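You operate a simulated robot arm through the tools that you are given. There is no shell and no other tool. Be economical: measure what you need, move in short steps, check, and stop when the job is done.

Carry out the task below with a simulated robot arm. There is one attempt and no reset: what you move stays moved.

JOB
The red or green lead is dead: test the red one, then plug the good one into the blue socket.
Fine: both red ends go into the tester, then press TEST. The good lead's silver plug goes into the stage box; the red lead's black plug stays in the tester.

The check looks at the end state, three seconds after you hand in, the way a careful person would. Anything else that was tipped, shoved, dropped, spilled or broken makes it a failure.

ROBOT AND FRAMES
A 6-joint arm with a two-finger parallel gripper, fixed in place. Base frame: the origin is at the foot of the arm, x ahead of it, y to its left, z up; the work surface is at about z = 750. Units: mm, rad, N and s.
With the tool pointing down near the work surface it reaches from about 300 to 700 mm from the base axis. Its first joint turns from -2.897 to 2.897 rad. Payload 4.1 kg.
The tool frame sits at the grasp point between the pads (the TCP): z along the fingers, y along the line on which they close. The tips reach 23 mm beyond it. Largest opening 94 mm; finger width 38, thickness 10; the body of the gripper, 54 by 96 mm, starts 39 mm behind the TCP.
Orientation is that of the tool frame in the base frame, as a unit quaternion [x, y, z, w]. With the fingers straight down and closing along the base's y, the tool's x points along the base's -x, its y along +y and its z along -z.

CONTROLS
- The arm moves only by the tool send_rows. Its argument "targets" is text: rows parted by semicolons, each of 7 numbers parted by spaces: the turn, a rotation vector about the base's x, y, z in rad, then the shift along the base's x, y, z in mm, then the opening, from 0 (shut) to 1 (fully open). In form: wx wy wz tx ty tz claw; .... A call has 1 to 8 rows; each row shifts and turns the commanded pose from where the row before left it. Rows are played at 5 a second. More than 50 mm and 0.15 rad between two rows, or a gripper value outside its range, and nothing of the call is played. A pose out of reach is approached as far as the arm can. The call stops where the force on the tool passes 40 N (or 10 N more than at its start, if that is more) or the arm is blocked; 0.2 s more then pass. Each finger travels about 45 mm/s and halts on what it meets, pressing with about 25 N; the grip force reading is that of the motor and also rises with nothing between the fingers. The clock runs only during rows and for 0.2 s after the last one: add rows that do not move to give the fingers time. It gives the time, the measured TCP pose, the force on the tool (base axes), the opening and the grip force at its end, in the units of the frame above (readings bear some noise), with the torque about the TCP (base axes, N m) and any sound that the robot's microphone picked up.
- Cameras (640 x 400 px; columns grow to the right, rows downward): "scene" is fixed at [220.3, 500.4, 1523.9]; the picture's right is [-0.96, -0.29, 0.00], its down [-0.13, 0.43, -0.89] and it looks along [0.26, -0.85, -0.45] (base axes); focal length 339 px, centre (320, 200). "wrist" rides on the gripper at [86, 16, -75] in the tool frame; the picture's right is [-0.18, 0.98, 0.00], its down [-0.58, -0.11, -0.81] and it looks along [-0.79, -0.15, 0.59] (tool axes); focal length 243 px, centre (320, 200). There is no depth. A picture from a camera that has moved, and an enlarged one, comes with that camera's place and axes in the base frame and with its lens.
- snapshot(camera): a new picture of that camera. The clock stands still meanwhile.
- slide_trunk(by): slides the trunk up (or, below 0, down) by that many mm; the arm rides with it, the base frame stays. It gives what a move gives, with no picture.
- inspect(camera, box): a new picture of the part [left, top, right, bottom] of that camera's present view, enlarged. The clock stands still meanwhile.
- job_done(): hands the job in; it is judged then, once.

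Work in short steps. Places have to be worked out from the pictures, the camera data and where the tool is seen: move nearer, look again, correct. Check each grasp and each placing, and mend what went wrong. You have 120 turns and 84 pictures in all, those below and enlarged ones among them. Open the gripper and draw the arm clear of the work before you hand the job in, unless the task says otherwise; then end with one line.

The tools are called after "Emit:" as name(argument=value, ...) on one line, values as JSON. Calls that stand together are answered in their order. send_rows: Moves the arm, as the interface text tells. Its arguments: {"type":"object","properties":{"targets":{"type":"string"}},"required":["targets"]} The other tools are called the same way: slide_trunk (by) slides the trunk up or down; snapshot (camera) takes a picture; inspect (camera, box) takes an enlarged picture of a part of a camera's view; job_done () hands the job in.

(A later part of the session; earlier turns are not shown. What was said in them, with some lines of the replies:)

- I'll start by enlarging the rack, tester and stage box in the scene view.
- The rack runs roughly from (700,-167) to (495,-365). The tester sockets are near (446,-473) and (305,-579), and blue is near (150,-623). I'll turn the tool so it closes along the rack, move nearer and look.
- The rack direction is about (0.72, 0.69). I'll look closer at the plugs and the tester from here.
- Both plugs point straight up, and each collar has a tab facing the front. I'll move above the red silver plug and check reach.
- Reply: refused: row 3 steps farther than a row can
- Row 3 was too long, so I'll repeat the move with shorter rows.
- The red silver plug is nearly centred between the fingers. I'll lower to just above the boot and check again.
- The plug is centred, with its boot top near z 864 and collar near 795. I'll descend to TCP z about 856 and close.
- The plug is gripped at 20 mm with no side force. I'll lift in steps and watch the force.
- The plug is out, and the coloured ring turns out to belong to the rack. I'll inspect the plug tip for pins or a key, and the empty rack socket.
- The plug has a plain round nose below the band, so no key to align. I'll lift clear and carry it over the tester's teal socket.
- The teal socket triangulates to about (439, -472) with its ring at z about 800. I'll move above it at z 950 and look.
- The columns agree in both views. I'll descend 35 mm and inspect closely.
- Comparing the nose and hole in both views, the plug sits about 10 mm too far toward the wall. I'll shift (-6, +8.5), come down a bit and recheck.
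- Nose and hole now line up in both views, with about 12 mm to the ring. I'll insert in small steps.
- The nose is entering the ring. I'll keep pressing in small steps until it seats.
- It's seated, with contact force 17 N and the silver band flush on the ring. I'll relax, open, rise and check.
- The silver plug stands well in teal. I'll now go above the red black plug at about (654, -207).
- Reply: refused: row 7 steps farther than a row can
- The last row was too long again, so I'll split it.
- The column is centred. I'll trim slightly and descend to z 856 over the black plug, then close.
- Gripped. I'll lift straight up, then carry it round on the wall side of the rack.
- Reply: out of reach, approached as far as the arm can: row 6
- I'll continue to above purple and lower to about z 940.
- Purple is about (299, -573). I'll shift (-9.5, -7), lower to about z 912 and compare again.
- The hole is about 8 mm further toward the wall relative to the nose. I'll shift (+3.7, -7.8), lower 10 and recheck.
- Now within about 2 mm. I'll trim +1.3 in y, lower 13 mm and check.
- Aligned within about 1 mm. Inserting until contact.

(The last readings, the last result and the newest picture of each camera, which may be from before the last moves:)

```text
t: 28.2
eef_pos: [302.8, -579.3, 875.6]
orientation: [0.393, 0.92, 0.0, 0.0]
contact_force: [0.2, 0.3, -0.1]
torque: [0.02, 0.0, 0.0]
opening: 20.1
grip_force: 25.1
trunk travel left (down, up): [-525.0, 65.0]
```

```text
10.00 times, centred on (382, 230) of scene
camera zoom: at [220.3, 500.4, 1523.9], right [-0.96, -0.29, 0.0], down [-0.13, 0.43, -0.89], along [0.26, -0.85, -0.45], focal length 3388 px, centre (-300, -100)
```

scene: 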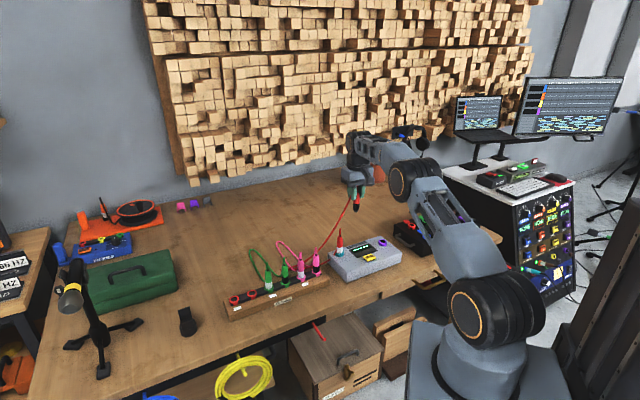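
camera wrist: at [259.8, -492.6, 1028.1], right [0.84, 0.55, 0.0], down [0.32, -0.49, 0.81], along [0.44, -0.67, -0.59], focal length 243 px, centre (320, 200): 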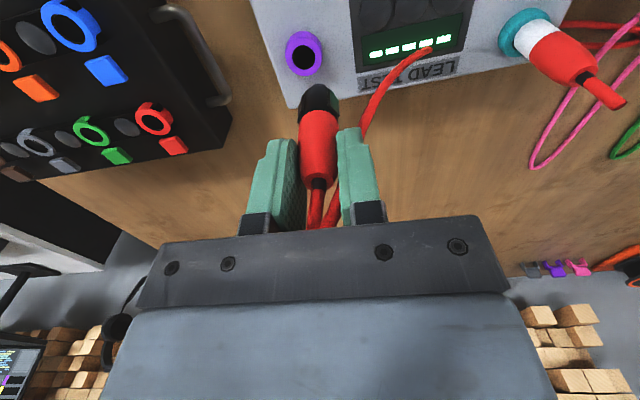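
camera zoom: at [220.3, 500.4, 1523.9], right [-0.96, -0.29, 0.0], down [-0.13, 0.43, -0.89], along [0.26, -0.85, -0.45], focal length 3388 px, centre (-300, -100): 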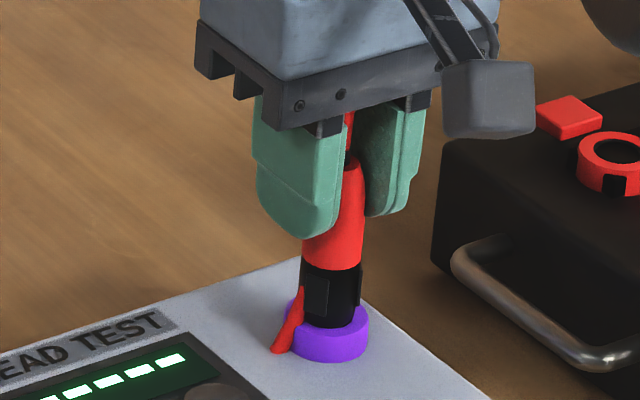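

Nearly flush with no force yet. A few more mm.

Emit:
send_rows(targets="0 0 0 0 0 -1.5 0.1; 0 0 0 0 0 -1.5 0.1; 0 0 0 0 0 -1.5 0.1; 0 0 0 0 0 0 0.1")

```text
t: 29.2
eef_pos: [302.6, -581.9, 874.5]
orientation: [0.392, 0.92, -0.002, 0.002]
contact_force: [0.8, 0.1, 19.9]
torque: [0.28, 0.26, 0.0]
opening: 20.1
grip_force: 25.1
trunk travel left (down, up): [-525.0, 65.0]
```

Seated at 20 N. I'll relax, open, rise and check both plugs.

Emit:
send_rows(targets="0 0 0 0 0 3 0.1; 0 0 0 0 0 0 0.5; 0 0 0 0 0 0 0.5; 0 0 0 0 0 0 0.5; 0 0 0 0 0 25 0.5; 0 0 0 0 0 40 0.5; 0 0 0 0 0 40 0.5; 0 0 0 0 0 0 0")

Emit:
snapshot(camera="wrist")

Emit:
inspect(camera="scene", box=[312, 200, 424, 280])

```text
t: 31.0
eef_pos: [303.3, -580.7, 977.9]
orientation: [0.393, 0.92, 0.0, 0.0]
contact_force: [-0.1, 0.7, -0.7]
torque: [0.01, 0.0, -0.01]
opening: 12.2
grip_force: 0.0
trunk travel left (down, up): [-525.0, 65.0]
```

```text
37 pictures are left
camera wrist: at [254.9, -507.0, 1051.5], right [0.84, 0.55, 0.0], down [0.32, -0.5, 0.81], along [0.44, -0.67, -0.59], focal length 243 px, centre (320, 200)
```

wrist: 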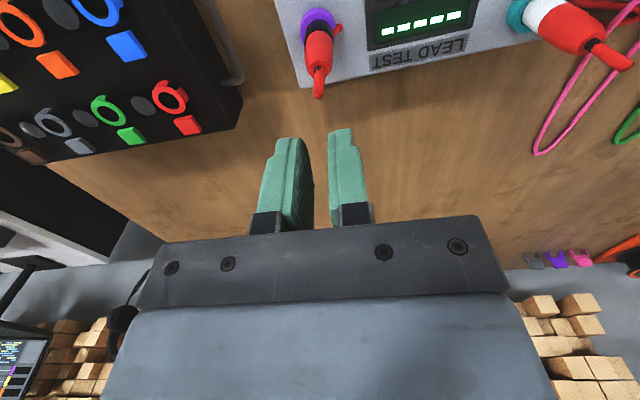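

```text
5.00 times, centred on (368, 240) of scene
camera zoom: at [220.3, 500.4, 1523.9], right [-0.96, -0.29, 0.0], down [-0.13, 0.43, -0.89], along [0.26, -0.85, -0.45], focal length 1694 px, centre (80, 0)
```

zoom: 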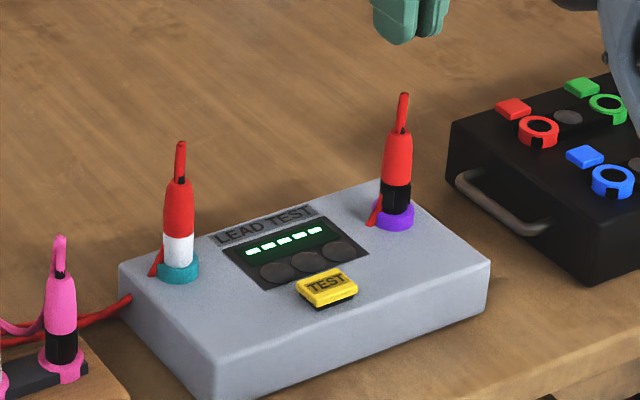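

Both red plugs are seated. I estimate the TEST button at about (333, -476, 818). I'll move above it with the fingers shut and look.

Emit:
send_rows(targets="0 0 0 10 35 0 0; 0 0 0 10 35 0 0; 0 0 0 10 35 0 0; 0 0 0 0 0 -40 0; 0 0 0 0 0 -30 0; 0 0 0 0 0 0 0")

Emit:
snapshot(camera="wrist")

Emit:
inspect(camera="scene", box=[328, 210, 408, 260])

```text
t: 32.4
eef_pos: [332.4, -476.4, 909.0]
orientation: [0.393, 0.919, 0.0, 0.0]
contact_force: [0.2, 0.7, 0.4]
torque: [-0.02, 0.01, 0.03]
opening: 0.0
grip_force: 24.5
trunk travel left (down, up): [-525.0, 65.0]
```

```text
35 pictures are left
camera wrist: at [283.6, -401.6, 983.1], right [0.84, 0.55, 0.0], down [0.32, -0.49, 0.81], along [0.44, -0.67, -0.59], focal length 243 px, centre (320, 200)
```

wrist: 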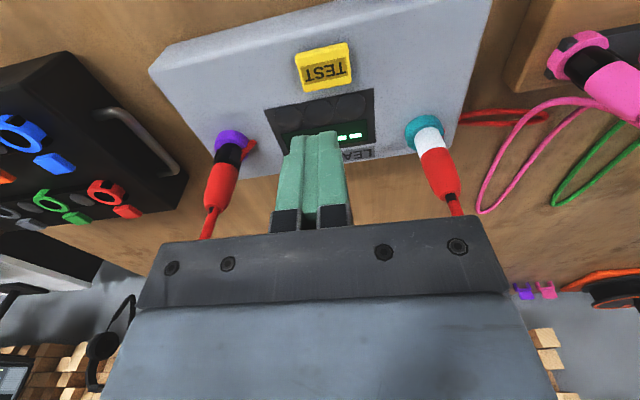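

```text
8.00 times, centred on (368, 235) of scene
camera zoom: at [220.3, 500.4, 1523.9], right [-0.96, -0.29, 0.0], down [-0.13, 0.43, -0.89], along [0.26, -0.85, -0.45], focal length 2710 px, centre (-64, -80)
```

zoom: 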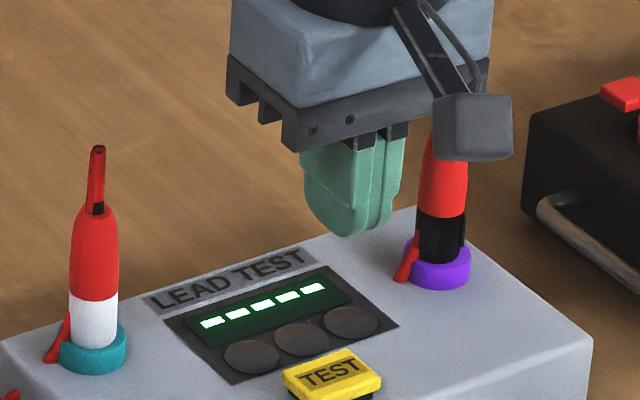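

The button is about (327, -464). I'll shift (-5, +12.5) and descend near it.

Emit:
send_rows(targets="0 0 0 -5 12.5 -20 0; 0 0 0 0 0 -20 0; 0 0 0 0 0 -12 0; 0 0 0 0 0 0 0")

Emit:
inspect(camera="scene", box=[328, 220, 408, 270])

Emit:
inspect(camera="wrist", box=[240, 60, 400, 160])

```text
t: 33.4
eef_pos: [328.1, -464.7, 858.3]
orientation: [0.392, 0.92, -0.001, 0.0]
contact_force: [1.2, 0.5, 0.2]
torque: [0.01, 0.0, -0.01]
opening: 0.0
grip_force: 25.4
trunk travel left (down, up): [-525.0, 65.0]
```

```text
8.00 times, centred on (368, 245) of scene
camera zoom: at [220.3, 500.4, 1523.9], right [-0.96, -0.29, 0.0], down [-0.13, 0.43, -0.89], along [0.26, -0.85, -0.45], focal length 2710 px, centre (-64, -160)
```

zoom: 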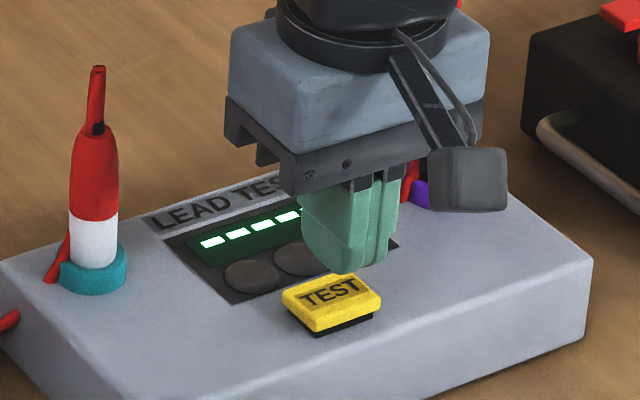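

```text
4.00 times, centred on (320, 110) of wrist
camera zoom: at [279.5, -389.9, 931.8], right [0.84, 0.55, 0.0], down [0.32, -0.49, 0.81], along [0.44, -0.67, -0.59], focal length 970 px, centre (320, 560)
```

zoom: 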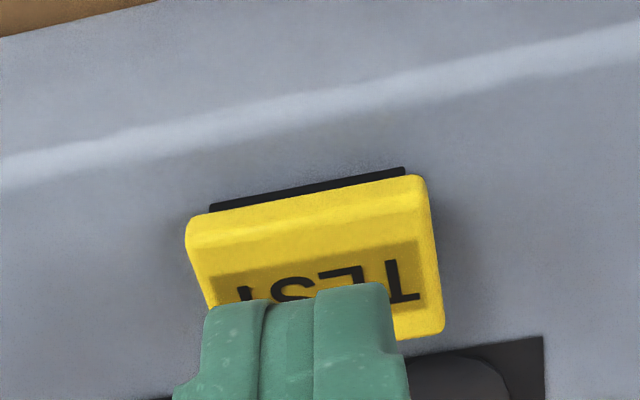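

The fingers are over the button, slightly left. I'll shift about 3 mm and press in small steps.

Emit:
send_rows(targets="0 0 0 2.5 1.8 -8 0; 0 0 0 0 0 -4 0; 0 0 0 0 0 -2 0; 0 0 0 0 0 -2 0; 0 0 0 0 0 -2 0; 0 0 0 0 0 -2 0; 0 0 0 0 0 0 0")

Emit:
inspect(camera="scene", box=[328, 220, 408, 270])

```text
t: 35.0
eef_pos: [331.1, -461.6, 838.0]
orientation: [0.393, 0.92, 0.0, 0.0]
contact_force: [-0.6, 0.4, 0.4]
torque: [0.04, 0.0, -0.01]
opening: 0.0
grip_force: 24.9
trunk travel left (down, up): [-525.0, 65.0]
```

```text
8.00 times, centred on (368, 245) of scene
camera zoom: at [220.3, 500.4, 1523.9], right [-0.96, -0.29, 0.0], down [-0.13, 0.43, -0.89], along [0.26, -0.85, -0.45], focal length 2710 px, centre (-64, -160)
```

zoom: 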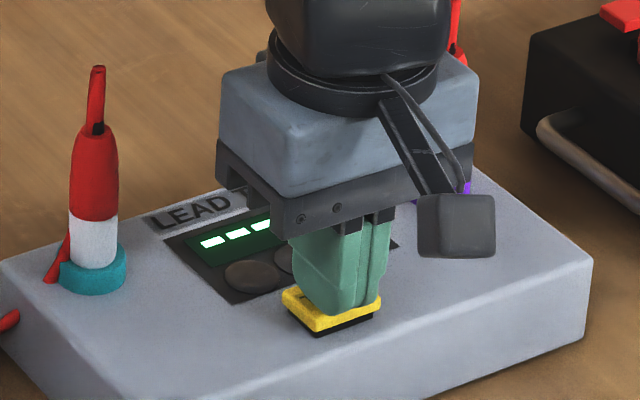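

Almost touching. I'll continue down in 1.5 mm steps until there is a reaction.

Emit:
send_rows(targets="0 0 0 0 0 -1.5 0; 0 0 0 0 0 -1.5 0; 0 0 0 0 0 -1.5 0; 0 0 0 0 0 -1.5 0; 0 0 0 0 0 0 0")

```text
t: 36.2
eef_pos: [329.4, -461.1, 831.8]
orientation: [0.393, 0.919, 0.0, 0.0]
contact_force: [-1.2, 0.2, 1.9]
torque: [-0.04, 0.01, 0.01]
opening: 0.0
grip_force: 25.4
trunk travel left (down, up): [-525.0, 65.0]
heard: click
```

A click was heard. I'll rise and read the tester.

Emit:
send_rows(targets="0 0 0 0 0 20 0; 0 0 0 0 0 30 0; 0 0 0 0 0 45 0; 0 0 0 0 0 45 0; 0 0 0 -10 10 0 0; 0 0 0 0 0 0 0.6")

Emit:
inspect(camera="scene", box=[328, 210, 408, 260])

Emit:
snapshot(camera="wrist")

```text
t: 37.6
eef_pos: [319.7, -452.4, 970.7]
orientation: [0.392, 0.92, 0.0, 0.001]
contact_force: [-0.3, 0.1, 0.4]
torque: [0.03, -0.02, 0.02]
opening: 33.0
grip_force: 0.1
trunk travel left (down, up): [-525.0, 65.0]
```

```text
8.00 times, centred on (368, 235) of scene
camera zoom: at [220.3, 500.4, 1523.9], right [-0.96, -0.29, 0.0], down [-0.13, 0.43, -0.89], along [0.26, -0.85, -0.45], focal length 2710 px, centre (-64, -80)
```

zoom: 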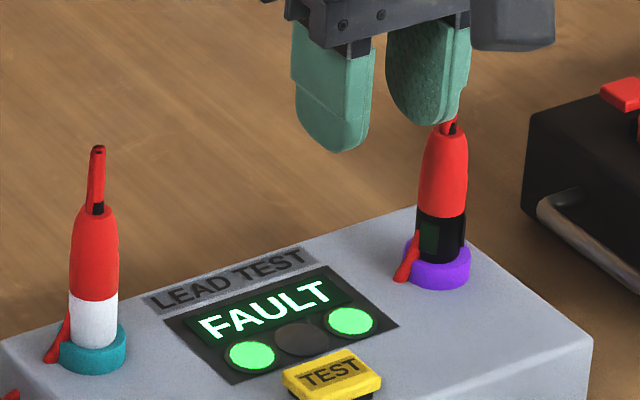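

```text
29 pictures are left
camera wrist: at [272.2, -377.7, 1045.9], right [0.84, 0.55, 0.0], down [0.32, -0.5, 0.81], along [0.44, -0.67, -0.59], focal length 243 px, centre (320, 200)
```

wrist: 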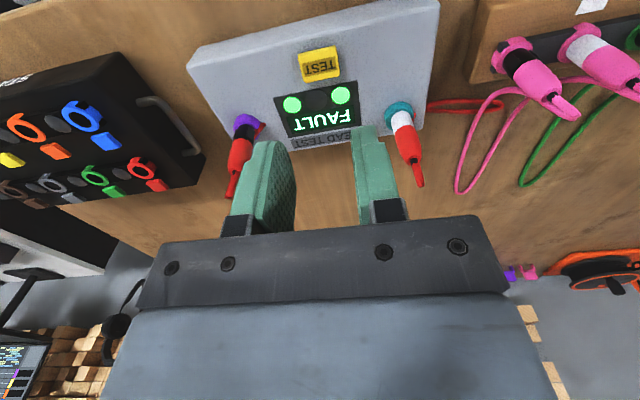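

The tester shows FAULT, so red is dead and green is good. I'll leave red in the tester and fetch the green silver plug, near (616, -248).

Emit:
send_rows(targets="0 0 0 37 25.5 10 0.6; 0 0 0 37 25.5 0 0.6; 0 0 0 37 25.5 0 0.6; 0 0 0 37 25.5 0 0.6; 0 0 0 37 25.5 0 0.6; 0 0 0 37 25.5 0 0.6; 0 0 0 37 25.5 0 0.6; 0 0 0 36 25 0 0.6")

Emit:
send_rows(targets="0 0 0 0 0 -28 0.6; 0 0 0 0 0 0 0.6")

Emit:
snapshot(camera="wrist")

```text
t: 39.4
eef_pos: [616.8, -249.0, 982.5]
orientation: [0.393, 0.92, 0.0, 0.0]
contact_force: [0.6, -0.3, -0.3]
torque: [0.0, -0.02, -0.03]
opening: 56.5
grip_force: 0.0
trunk travel left (down, up): [-525.0, 65.0]
```

```text
t: 40.0
eef_pos: [615.9, -251.2, 952.8]
orientation: [0.392, 0.92, 0.0, 0.0]
contact_force: [1.1, 0.5, 0.1]
torque: [0.0, -0.01, -0.02]
opening: 56.3
grip_force: 0.0
trunk travel left (down, up): [-525.0, 65.0]
```

```text
28 pictures are left
camera wrist: at [568.4, -176.2, 1028.0], right [0.84, 0.55, 0.0], down [0.32, -0.49, 0.81], along [0.44, -0.67, -0.59], focal length 243 px, centre (320, 200)
```

wrist: 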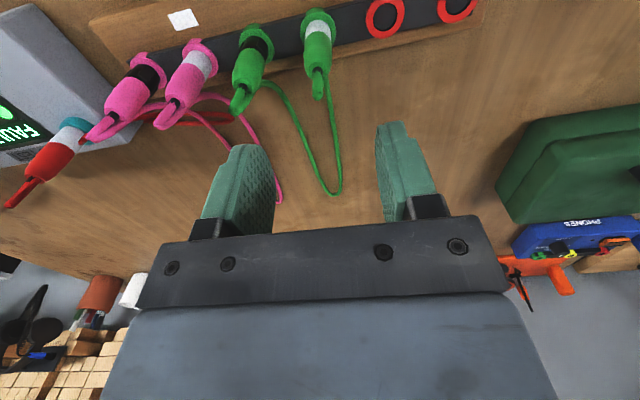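

The green silver plug is well centred between the fingers. Descending to z 855 and closing.

Emit:
send_rows(targets="0 0 0 -0.4 0.3 -20 0.6; 0 0 0 0 0 -30 0.6; 0 0 0 0 0 -27 0.6; 0 0 0 0 0 -20 0.6; 0 0 0 0 0 0 0.1; 0 0 0 0 0 0 0.1; 0 0 0 0 0 0 0.1; 0 0 0 0 0 0 0.1")

Emit:
snapshot(camera="wrist")

```text
t: 41.8
eef_pos: [615.8, -248.3, 855.5]
orientation: [0.392, 0.92, -0.001, 0.0]
contact_force: [0.4, -1.0, -1.0]
torque: [-0.01, -0.01, 0.0]
opening: 20.1
grip_force: 25.2
trunk travel left (down, up): [-525.0, 65.0]
```

```text
27 pictures are left
camera wrist: at [567.6, -174.0, 930.6], right [0.84, 0.55, 0.0], down [0.32, -0.49, 0.81], along [0.44, -0.67, -0.59], focal length 243 px, centre (320, 200)
```

wrist: 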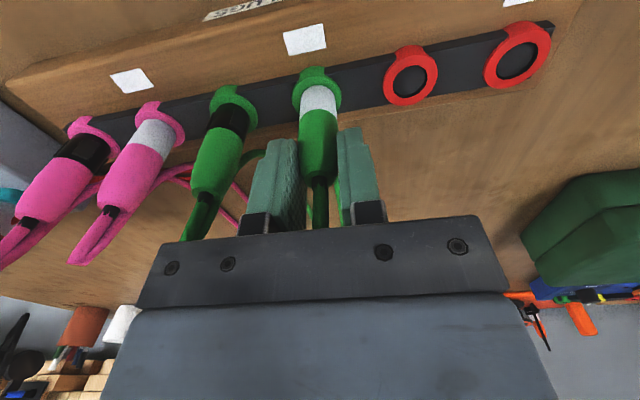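

Gripped. I'll lift, move to the wall side of the pink plugs, then cross in front of the red plugs toward the stage box.

Emit:
send_rows(targets="0 0 0 0 0 15 0.1; 0 0 0 0 0 30 0.1; 0 0 0 0 0 40 0.1; 0 0 0 0 0 40 0.1; 0 0 0 0 0 35 0.1; 0 0 0 -20 -42 0 0.1; 0 0 0 -20 -42 0 0.1; 0 0 0 0 0 0 0.1")

Emit:
send_rows(targets="0 0 0 -35 -30 0 0.1; 0 0 0 -40 -25 0 0.1; 0 0 0 -40 -15 0 0.1; 0 0 0 -40 -20 0 0.1; 0 0 0 -38 -28 0 0.1; 0 0 0 -38 -28 0 0.1; 0 0 0 0 0 0 0.1")

Emit:
snapshot(camera="scene")

Emit:
snapshot(camera="wrist")

```text
t: 43.6
eef_pos: [573.2, -329.3, 1015.9]
orientation: [0.392, 0.92, 0.0, 0.0]
contact_force: [0.3, -0.1, -0.1]
torque: [0.0, -0.02, -0.02]
opening: 20.4
grip_force: 25.1
trunk travel left (down, up): [-525.0, 65.0]
```

```text
t: 45.2
eef_pos: [343.7, -475.9, 1015.0]
orientation: [0.391, 0.92, 0.0, 0.0]
contact_force: [0.7, -1.0, -0.9]
torque: [0.03, -0.02, -0.04]
opening: 20.1
grip_force: 24.9
trunk travel left (down, up): [-525.0, 65.0]
```

```text
26 pictures are left
```

scene: 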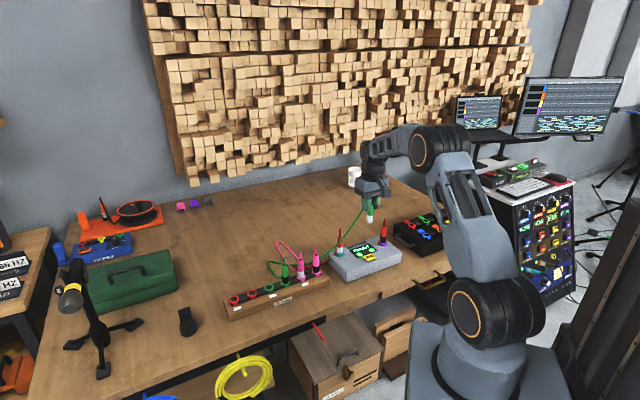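

```text
25 pictures are left
camera wrist: at [295.5, -402.6, 1089.6], right [0.84, 0.55, 0.0], down [0.32, -0.49, 0.81], along [0.44, -0.67, -0.59], focal length 243 px, centre (320, 200)
```

wrist: 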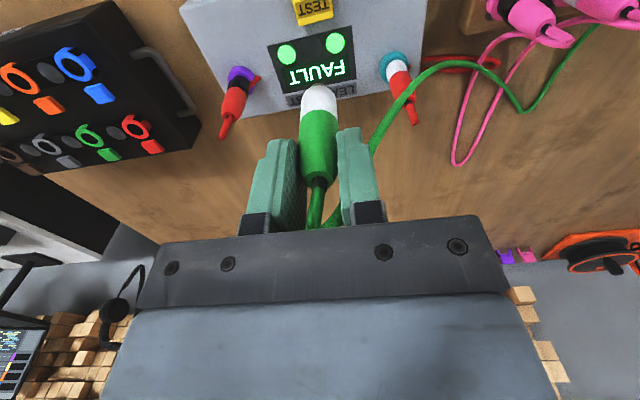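

The blue socket is near (145, -650, ~818). I'll carry on to just short of it and look.

Emit:
send_rows(targets="0 0 0 -33 -28 0 0.1; 0 0 0 -33 -28 0 0.1; 0 0 0 -33 -28 0 0.1; 0 0 0 -33 -28 0 0.1; 0 0 0 -33 -28 0 0.1; 0 0 0 -20 -20 -25 0.1; 0 0 0 0 0 -35 0.1; 0 0 0 0 0 0 0.1")

Emit:
snapshot(camera="wrist")

Emit:
inspect(camera="scene", box=[280, 180, 456, 290])

```text
t: 47.0
eef_pos: [159.0, -635.6, 955.6]
orientation: [0.393, 0.92, 0.0, 0.001]
contact_force: [0.0, 0.4, -1.6]
torque: [0.0, 0.03, 0.03]
opening: 20.3
grip_force: 25.1
trunk travel left (down, up): [-525.0, 65.0]
```

```text
24 pictures are left
camera wrist: at [109.9, -561.1, 1031.2], right [0.84, 0.55, 0.0], down [0.32, -0.5, 0.81], along [0.44, -0.67, -0.59], focal length 243 px, centre (320, 200)
```

wrist: 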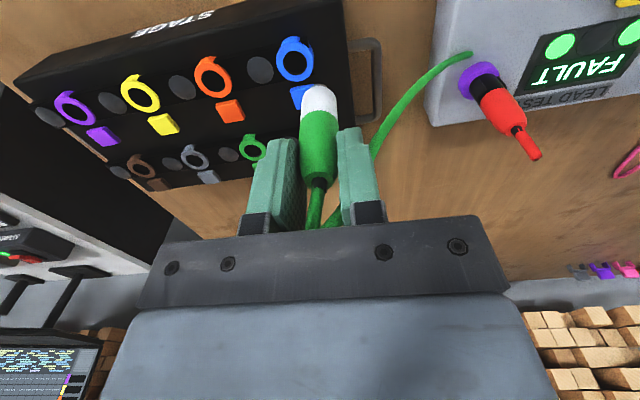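

```text
3.64 times, centred on (368, 235) of scene
camera zoom: at [220.3, 500.4, 1523.9], right [-0.96, -0.29, 0.0], down [-0.13, 0.43, -0.89], along [0.26, -0.85, -0.45], focal length 1232 px, centre (146, 73)
```

zoom: 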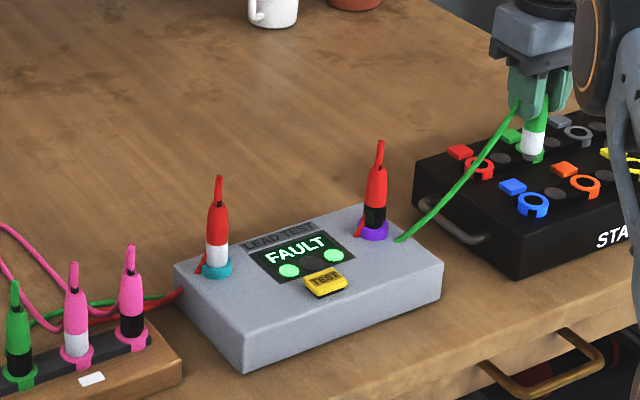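

Correcting for the ring heights seen earlier, blue is about (147, -655). I'll shift (-10, -17), lower 20 and inspect.

Emit:
send_rows(targets="0 0 0 -10 -17 0 0.1; 0 0 0 0 0 -20 0.1; 0 0 0 0 0 0 0.1")

Emit:
inspect(camera="wrist", box=[256, 30, 384, 110])

Emit:
inspect(camera="scene", box=[390, 205, 454, 245])

```text
t: 47.8
eef_pos: [147.2, -643.4, 934.8]
orientation: [0.392, 0.92, 0.0, 0.001]
contact_force: [0.9, 0.3, 0.2]
torque: [0.02, -0.01, 0.02]
opening: 20.0
grip_force: 25.0
out of reach, approached as far as the arm can: row 1
trunk travel left (down, up): [-525.0, 65.0]
```

```text
5.00 times, centred on (320, 70) of wrist
camera zoom: at [99.3, -568.9, 1010.1], right [0.84, 0.55, 0.0], down [0.32, -0.5, 0.81], along [0.44, -0.67, -0.59], focal length 1213 px, centre (320, 850)
```

zoom: 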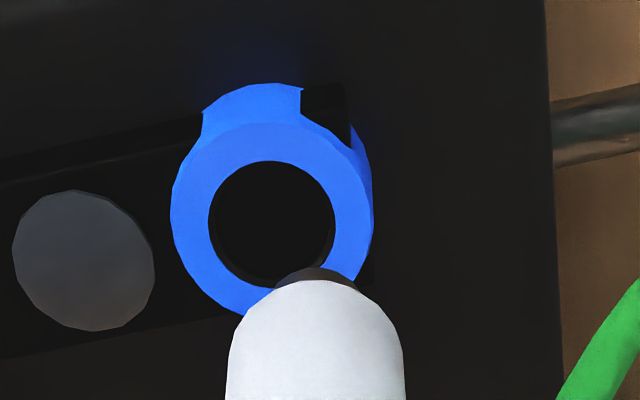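

```text
10.00 times, centred on (422, 225) of scene
camera zoom: at [220.3, 500.4, 1523.9], right [-0.96, -0.29, 0.0], down [-0.13, 0.43, -0.89], along [0.26, -0.85, -0.45], focal length 3388 px, centre (-700, -50)
```

zoom: 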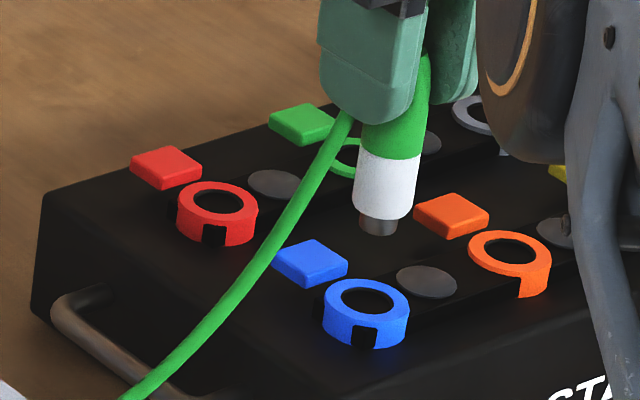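

The hole is about (−1, −11) from here, but the last row hit the reach limit. I'll try the shift with a lower z and see how far it gets.

Emit:
send_rows(targets="0 0 0 -0.8 -11.3 -8 0.1; 0 0 0 0 0 0 0.1")

```text
t: 48.4
eef_pos: [145.1, -645.1, 926.7]
orientation: [0.392, 0.92, 0.0, 0.0]
contact_force: [0.2, 0.4, -0.7]
torque: [-0.02, 0.0, 0.03]
opening: 20.3
grip_force: 25.2
out of reach, approached as far as the arm can: row 1
trunk travel left (down, up): [-525.0, 65.0]
```

The reach limit grows slowly as it goes lower. Raising the trunk should bring the shoulder closer to wrist height, so I'll slide up 50 mm.

Emit:
slide_trunk(by=50)

Emit:
send_rows(targets="0 0 0 0 0 -25 0.1; 0 0 0 0 -5 -20 0.1; 0 0 0 0 -5 0 0.1; 0 0 0 0 0 0 0.1")

```text
t: 49.3
eef_pos: [144.8, -645.3, 977.7]
orientation: [0.392, 0.92, -0.001, 0.0]
contact_force: [-0.7, -1.0, -0.2]
torque: [-0.02, -0.01, -0.01]
opening: 20.4
grip_force: 24.8
trunk travel left (down, up): [-575.0, 15.0]
```

```text
t: 50.3
eef_pos: [146.5, -646.3, 933.2]
orientation: [0.392, 0.92, -0.001, 0.0]
contact_force: [0.6, -0.1, 0.0]
torque: [0.0, 0.02, 0.0]
opening: 20.1
grip_force: 25.4
out of reach, approached as far as the arm can: row 2, 3
trunk travel left (down, up): [-575.0, 15.0]
```

Trunk height barely matters, so I'll test whether tool yaw is the limit. The plug is round, so turning it does no harm.

Emit:
send_rows(targets="0 0 -0.14 0 0 0 0.1; 0 0 -0.14 0 0 0 0.1; 0 0 -0.14 0 0 0 0.1; 0 0 -0.14 0 0 0 0.1; 0 0 0 0 -5 0 0.1; 0 0 0 0 0 0 0.1")

```text
t: 51.7
eef_pos: [144.7, -645.5, 933.3]
orientation: [0.632, 0.775, 0.0, 0.0]
contact_force: [-0.4, 0.0, -0.7]
torque: [0.0, 0.03, 0.0]
opening: 20.2
grip_force: 24.8
out of reach, approached as far as the arm can: row 5
trunk travel left (down, up): [-575.0, 15.0]
```

Yaw isn't the limit. A small tilt of about 2.6°, with the tip outward, brings the nose to the socket within reach, so I'll apply it and move outward.

Emit:
send_rows(targets="-0.044 -0.010 0 0 0 0 0.1; 0 0 0 0.5 -4 0 0.1; 0 0 0 0 0 -8 0.1; 0 0 0 0 0 0 0.1")

Emit:
inspect(camera="wrist", box=[256, 30, 384, 110])

Emit:
inspect(camera="scene", box=[390, 205, 454, 245])

```text
t: 52.7
eef_pos: [145.2, -654.9, 924.0]
orientation: [0.632, 0.775, -0.014, 0.017]
contact_force: [-0.3, 0.2, 0.1]
torque: [0.01, 0.01, -0.01]
opening: 20.2
grip_force: 24.8
out of reach, approached as far as the arm can: row 1
trunk travel left (down, up): [-575.0, 15.0]
```

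```text
5.00 times, centred on (320, 70) of wrist
camera zoom: at [143.7, -561.9, 994.1], right [1.0, 0.02, 0.01], down [0.0, -0.56, 0.83], along [0.02, -0.83, -0.56], focal length 1213 px, centre (320, 850)
```

zoom: 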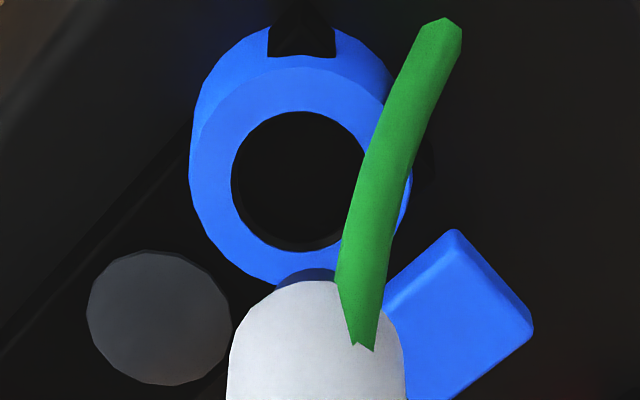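

```text
10.00 times, centred on (422, 225) of scene
camera zoom: at [220.3, 500.4, 1523.9], right [-0.96, -0.29, 0.0], down [-0.13, 0.43, -0.89], along [0.26, -0.85, -0.45], focal length 3388 px, centre (-700, -50)
```

zoom: 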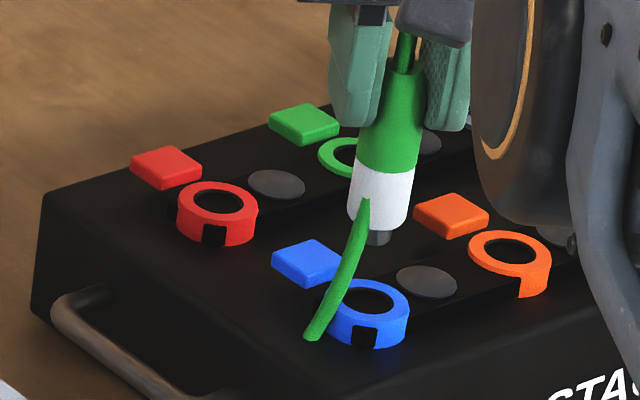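

The nose is now about 5 mm too far out. I'll shift (-1, +4.5), lower 12 and recheck.

Emit:
send_rows(targets="0 0 0 -1 4.5 -6 0.1; 0 0 0 0 0 -6 0.1; 0 0 0 0 0 0 0.1")

Emit:
inspect(camera="wrist", box=[256, 30, 384, 110])

Emit:
inspect(camera="scene", box=[390, 205, 454, 245])

```text
t: 53.5
eef_pos: [145.1, -649.6, 911.9]
orientation: [0.631, 0.775, -0.014, 0.018]
contact_force: [-0.1, 0.1, 0.0]
torque: [-0.01, 0.02, 0.0]
opening: 20.2
grip_force: 25.4
trunk travel left (down, up): [-575.0, 15.0]
```

```text
5.00 times, centred on (320, 70) of wrist
camera zoom: at [142.2, -558.4, 982.2], right [1.0, 0.02, 0.01], down [0.0, -0.56, 0.83], along [0.02, -0.83, -0.56], focal length 1213 px, centre (320, 850)
```

zoom: 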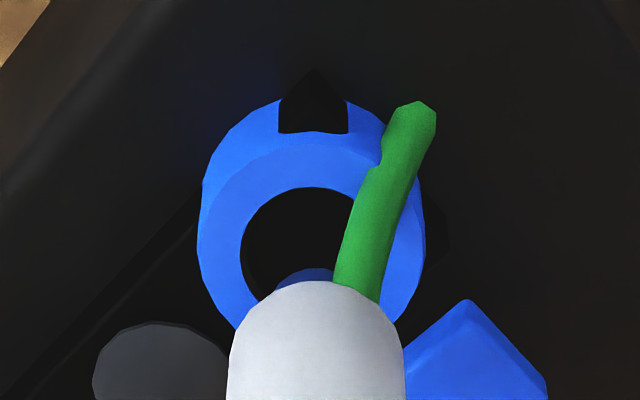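

```text
10.00 times, centred on (422, 225) of scene
camera zoom: at [220.3, 500.4, 1523.9], right [-0.96, -0.29, 0.0], down [-0.13, 0.43, -0.89], along [0.26, -0.85, -0.45], focal length 3388 px, centre (-700, -50)
```

zoom: 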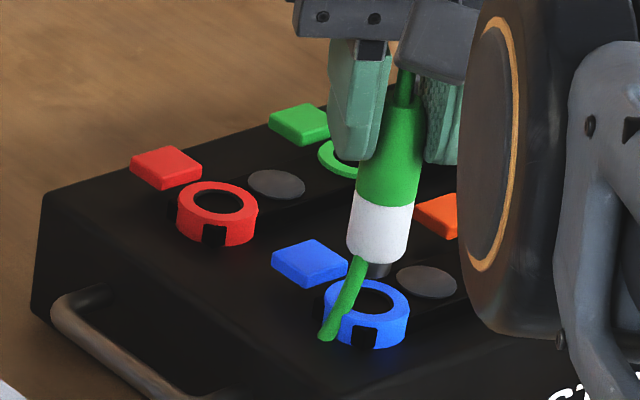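

Aligned within about 1–2 mm. I'll lower 9 mm with a small trim and look before insertion.

Emit:
send_rows(targets="0 0 0 0.4 1.2 -5 0.1; 0 0 0 0 0 -4 0.1; 0 0 0 0 0 0 0.1")

Emit:
inspect(camera="wrist", box=[256, 30, 384, 110])

Emit:
inspect(camera="scene", box=[406, 215, 454, 245])

```text
t: 54.3
eef_pos: [146.3, -650.7, 903.0]
orientation: [0.631, 0.776, -0.014, 0.018]
contact_force: [0.2, -0.2, -0.4]
torque: [-0.01, 0.03, 0.02]
opening: 20.3
grip_force: 25.1
trunk travel left (down, up): [-575.0, 15.0]
```

```text
5.00 times, centred on (320, 70) of wrist
camera zoom: at [142.9, -557.5, 973.3], right [1.0, 0.02, 0.01], down [0.0, -0.56, 0.83], along [0.02, -0.83, -0.56], focal length 1213 px, centre (320, 850)
```

zoom: 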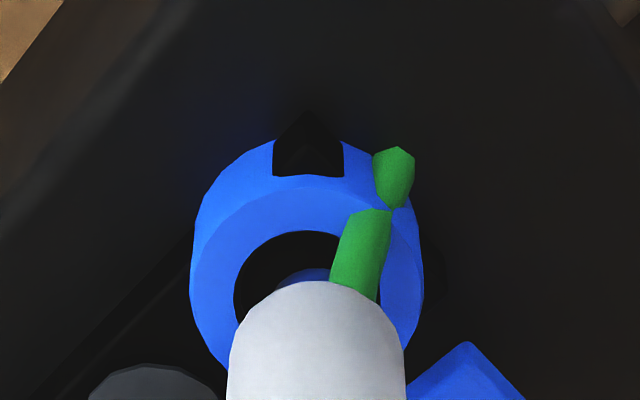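

```text
13.33 times, centred on (430, 230) of scene
camera zoom: at [220.3, 500.4, 1523.9], right [-0.96, -0.29, 0.0], down [-0.13, 0.43, -0.89], along [0.26, -0.85, -0.45], focal length 4517 px, centre (-1147, -200)
```

zoom: 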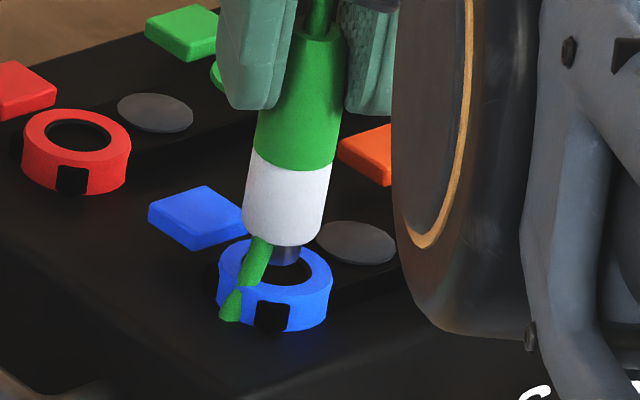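

Lined up in both views. Inserting until contact.

Emit:
send_rows(targets="0 0 0 -0.4 0 -3 0.1; 0 0 0 0 0 -3 0.1; 0 0 0 0 0 -2 0.1; 0 0 0 0 0 -2 0.1; 0 0 0 0 0 -1.5 0.1; 0 0 0 0 0 0 0.1")

Emit:
inspect(camera="scene", box=[406, 215, 454, 245])

```text
t: 55.7
eef_pos: [143.4, -650.3, 891.4]
orientation: [0.631, 0.775, -0.014, 0.018]
contact_force: [-0.1, 0.6, -1.2]
torque: [-0.01, 0.01, -0.01]
opening: 20.3
grip_force: 25.1
trunk travel left (down, up): [-575.0, 15.0]
```

```text
13.33 times, centred on (430, 230) of scene
camera zoom: at [220.3, 500.4, 1523.9], right [-0.96, -0.29, 0.0], down [-0.13, 0.43, -0.89], along [0.26, -0.85, -0.45], focal length 4517 px, centre (-1147, -200)
```

zoom: 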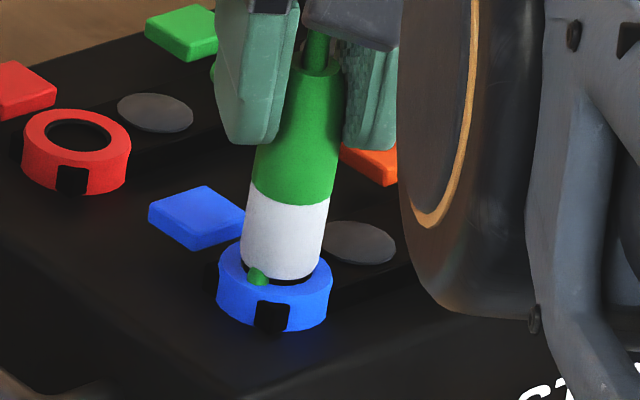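

Emit:
send_rows(targets="0 0 0 0 0 -1.5 0.1; 0 0 0 0 0 -1.5 0.1; 0 0 0 0 0 -1.5 0.1; 0 0 0 0 0 -1.5 0.1; 0 0 0 0 0 0 0.1")

```text
t: 56.9
eef_pos: [144.0, -649.8, 887.0]
orientation: [0.631, 0.776, -0.015, 0.019]
contact_force: [-0.9, 0.9, 13.0]
torque: [0.22, 0.06, -0.03]
opening: 20.3
grip_force: 25.0
trunk travel left (down, up): [-575.0, 15.0]
```

Contact at 13 N. I'll press slightly more to seat it and look before release.

Emit:
send_rows(targets="0 0 0 0 0 -1 0.1; 0 0 0 0 0 -1 0.1; 0 0 0 0 0 0 0.1")

Emit:
inspect(camera="scene", box=[406, 215, 454, 245])

```text
t: 57.7
eef_pos: [144.0, -650.0, 885.9]
orientation: [0.631, 0.775, -0.016, 0.019]
contact_force: [-1.8, -1.6, 21.2]
torque: [-0.08, 0.04, 0.0]
opening: 20.0
grip_force: 25.1
trunk travel left (down, up): [-575.0, 15.0]
```

```text
13.33 times, centred on (430, 230) of scene
camera zoom: at [220.3, 500.4, 1523.9], right [-0.96, -0.29, 0.0], down [-0.13, 0.43, -0.89], along [0.26, -0.85, -0.45], focal length 4517 px, centre (-1147, -200)
```

zoom: 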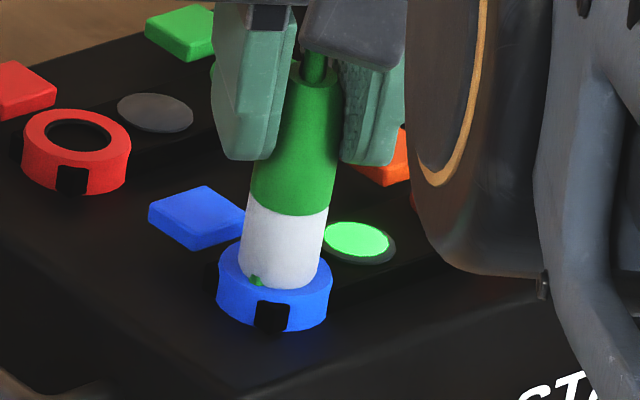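

The stage box lamp beside blue has lit. I'll release and rise clear.

Emit:
send_rows(targets="0 0 0 0 0 1.5 0.1; 0 0 0 0 0 0 0.5; 0 0 0 0 0 0 0.5; 0 0 0 0 0 0 0.5; 0 0 0 0 0 25 0.5; 0 0 0 0 0.5 40 0.5; 0 0 0 0 5 40 0.5; 0 0 0 0 30 20 0.5")

Emit:
inspect(camera="scene", box=[390, 180, 470, 250])

Emit:
snapshot(camera="wrist")

```text
t: 59.5
eef_pos: [150.1, -650.5, 1005.0]
orientation: [0.631, 0.776, -0.014, 0.018]
contact_force: [0.3, -0.1, 0.1]
torque: [0.01, 0.02, -0.02]
opening: 47.1
grip_force: 0.0
out of reach, approached as far as the arm can: row 6, 7, 8
trunk travel left (down, up): [-575.0, 15.0]
```

```text
5.71 times, centred on (430, 215) of scene
camera zoom: at [220.3, 500.4, 1523.9], right [-0.96, -0.29, 0.0], down [-0.13, 0.43, -0.89], along [0.26, -0.85, -0.45], focal length 1936 px, centre (-309, 114)
```

zoom: 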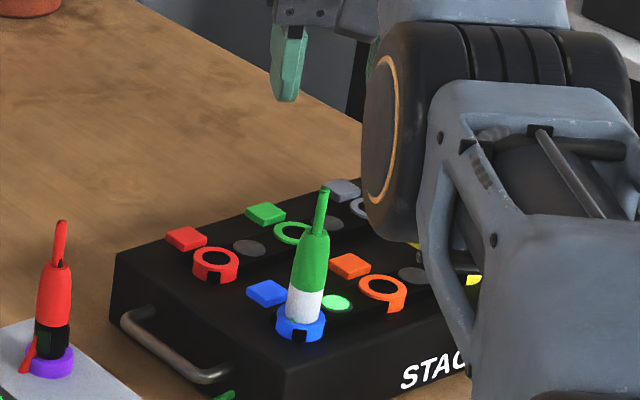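

```text
11 pictures are left
camera wrist: at [146.7, -559.1, 1076.1], right [1.0, 0.02, 0.01], down [0.0, -0.56, 0.83], along [0.02, -0.83, -0.56], focal length 243 px, centre (320, 200)
```

wrist: 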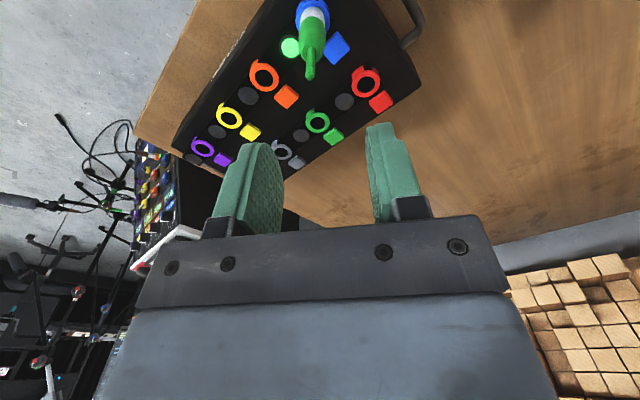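

The green plug stands upright in blue with its lamp lit. I'll draw the arm up and back, then take a final overview.

Emit:
send_rows(targets="0 0 0 0 20 30 0.6; 0 0 0 0 30 30 0.6; 0 0 0 0 40 20 0.6; 0 0 0 10 40 20 0.6; 0 0 0 10 40 0 0.6; 0 0 0 10 40 0 0.6; 0 0 0 0 0 0 0.6")

Emit:
snapshot(camera="scene")

Emit:
inspect(camera="scene", box=[210, 190, 450, 330])

```text
t: 61.1
eef_pos: [178.1, -632.1, 1110.2]
orientation: [0.631, 0.776, -0.013, 0.017]
contact_force: [-0.3, -1.3, 0.7]
torque: [0.0, 0.0, -0.01]
opening: 56.6
grip_force: 0.0
out of reach, approached as far as the arm can: row 1, 2, 3, 4, 5, 6
trunk travel left (down, up): [-575.0, 15.0]
```

```text
10 pictures are left
```

scene: 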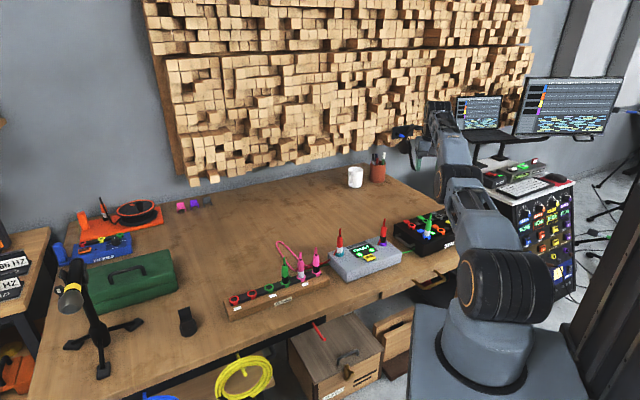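

```text
2.67 times, centred on (330, 260) of scene
camera zoom: at [220.3, 500.4, 1523.9], right [-0.96, -0.29, 0.0], down [-0.13, 0.43, -0.89], along [0.26, -0.85, -0.45], focal length 903 px, centre (293, 40)
```

zoom: 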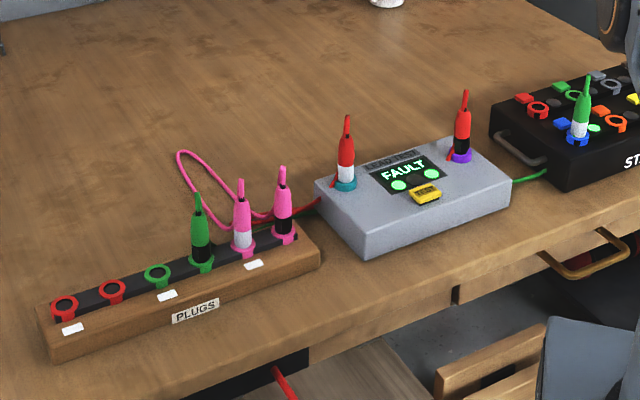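

Everything is in place: both red ends are in the tester showing FAULT, the green silver plug is in blue with its lamp lit, and the arm is clear with the gripper open. Handing in.

Emit:
job_done()

```text
The job is handed in.
```

The red lead tested FAULT, so it is the dead one. The green lead's silver plug is now in the blue socket with its lamp lit, and both red plugs are still in the tester.
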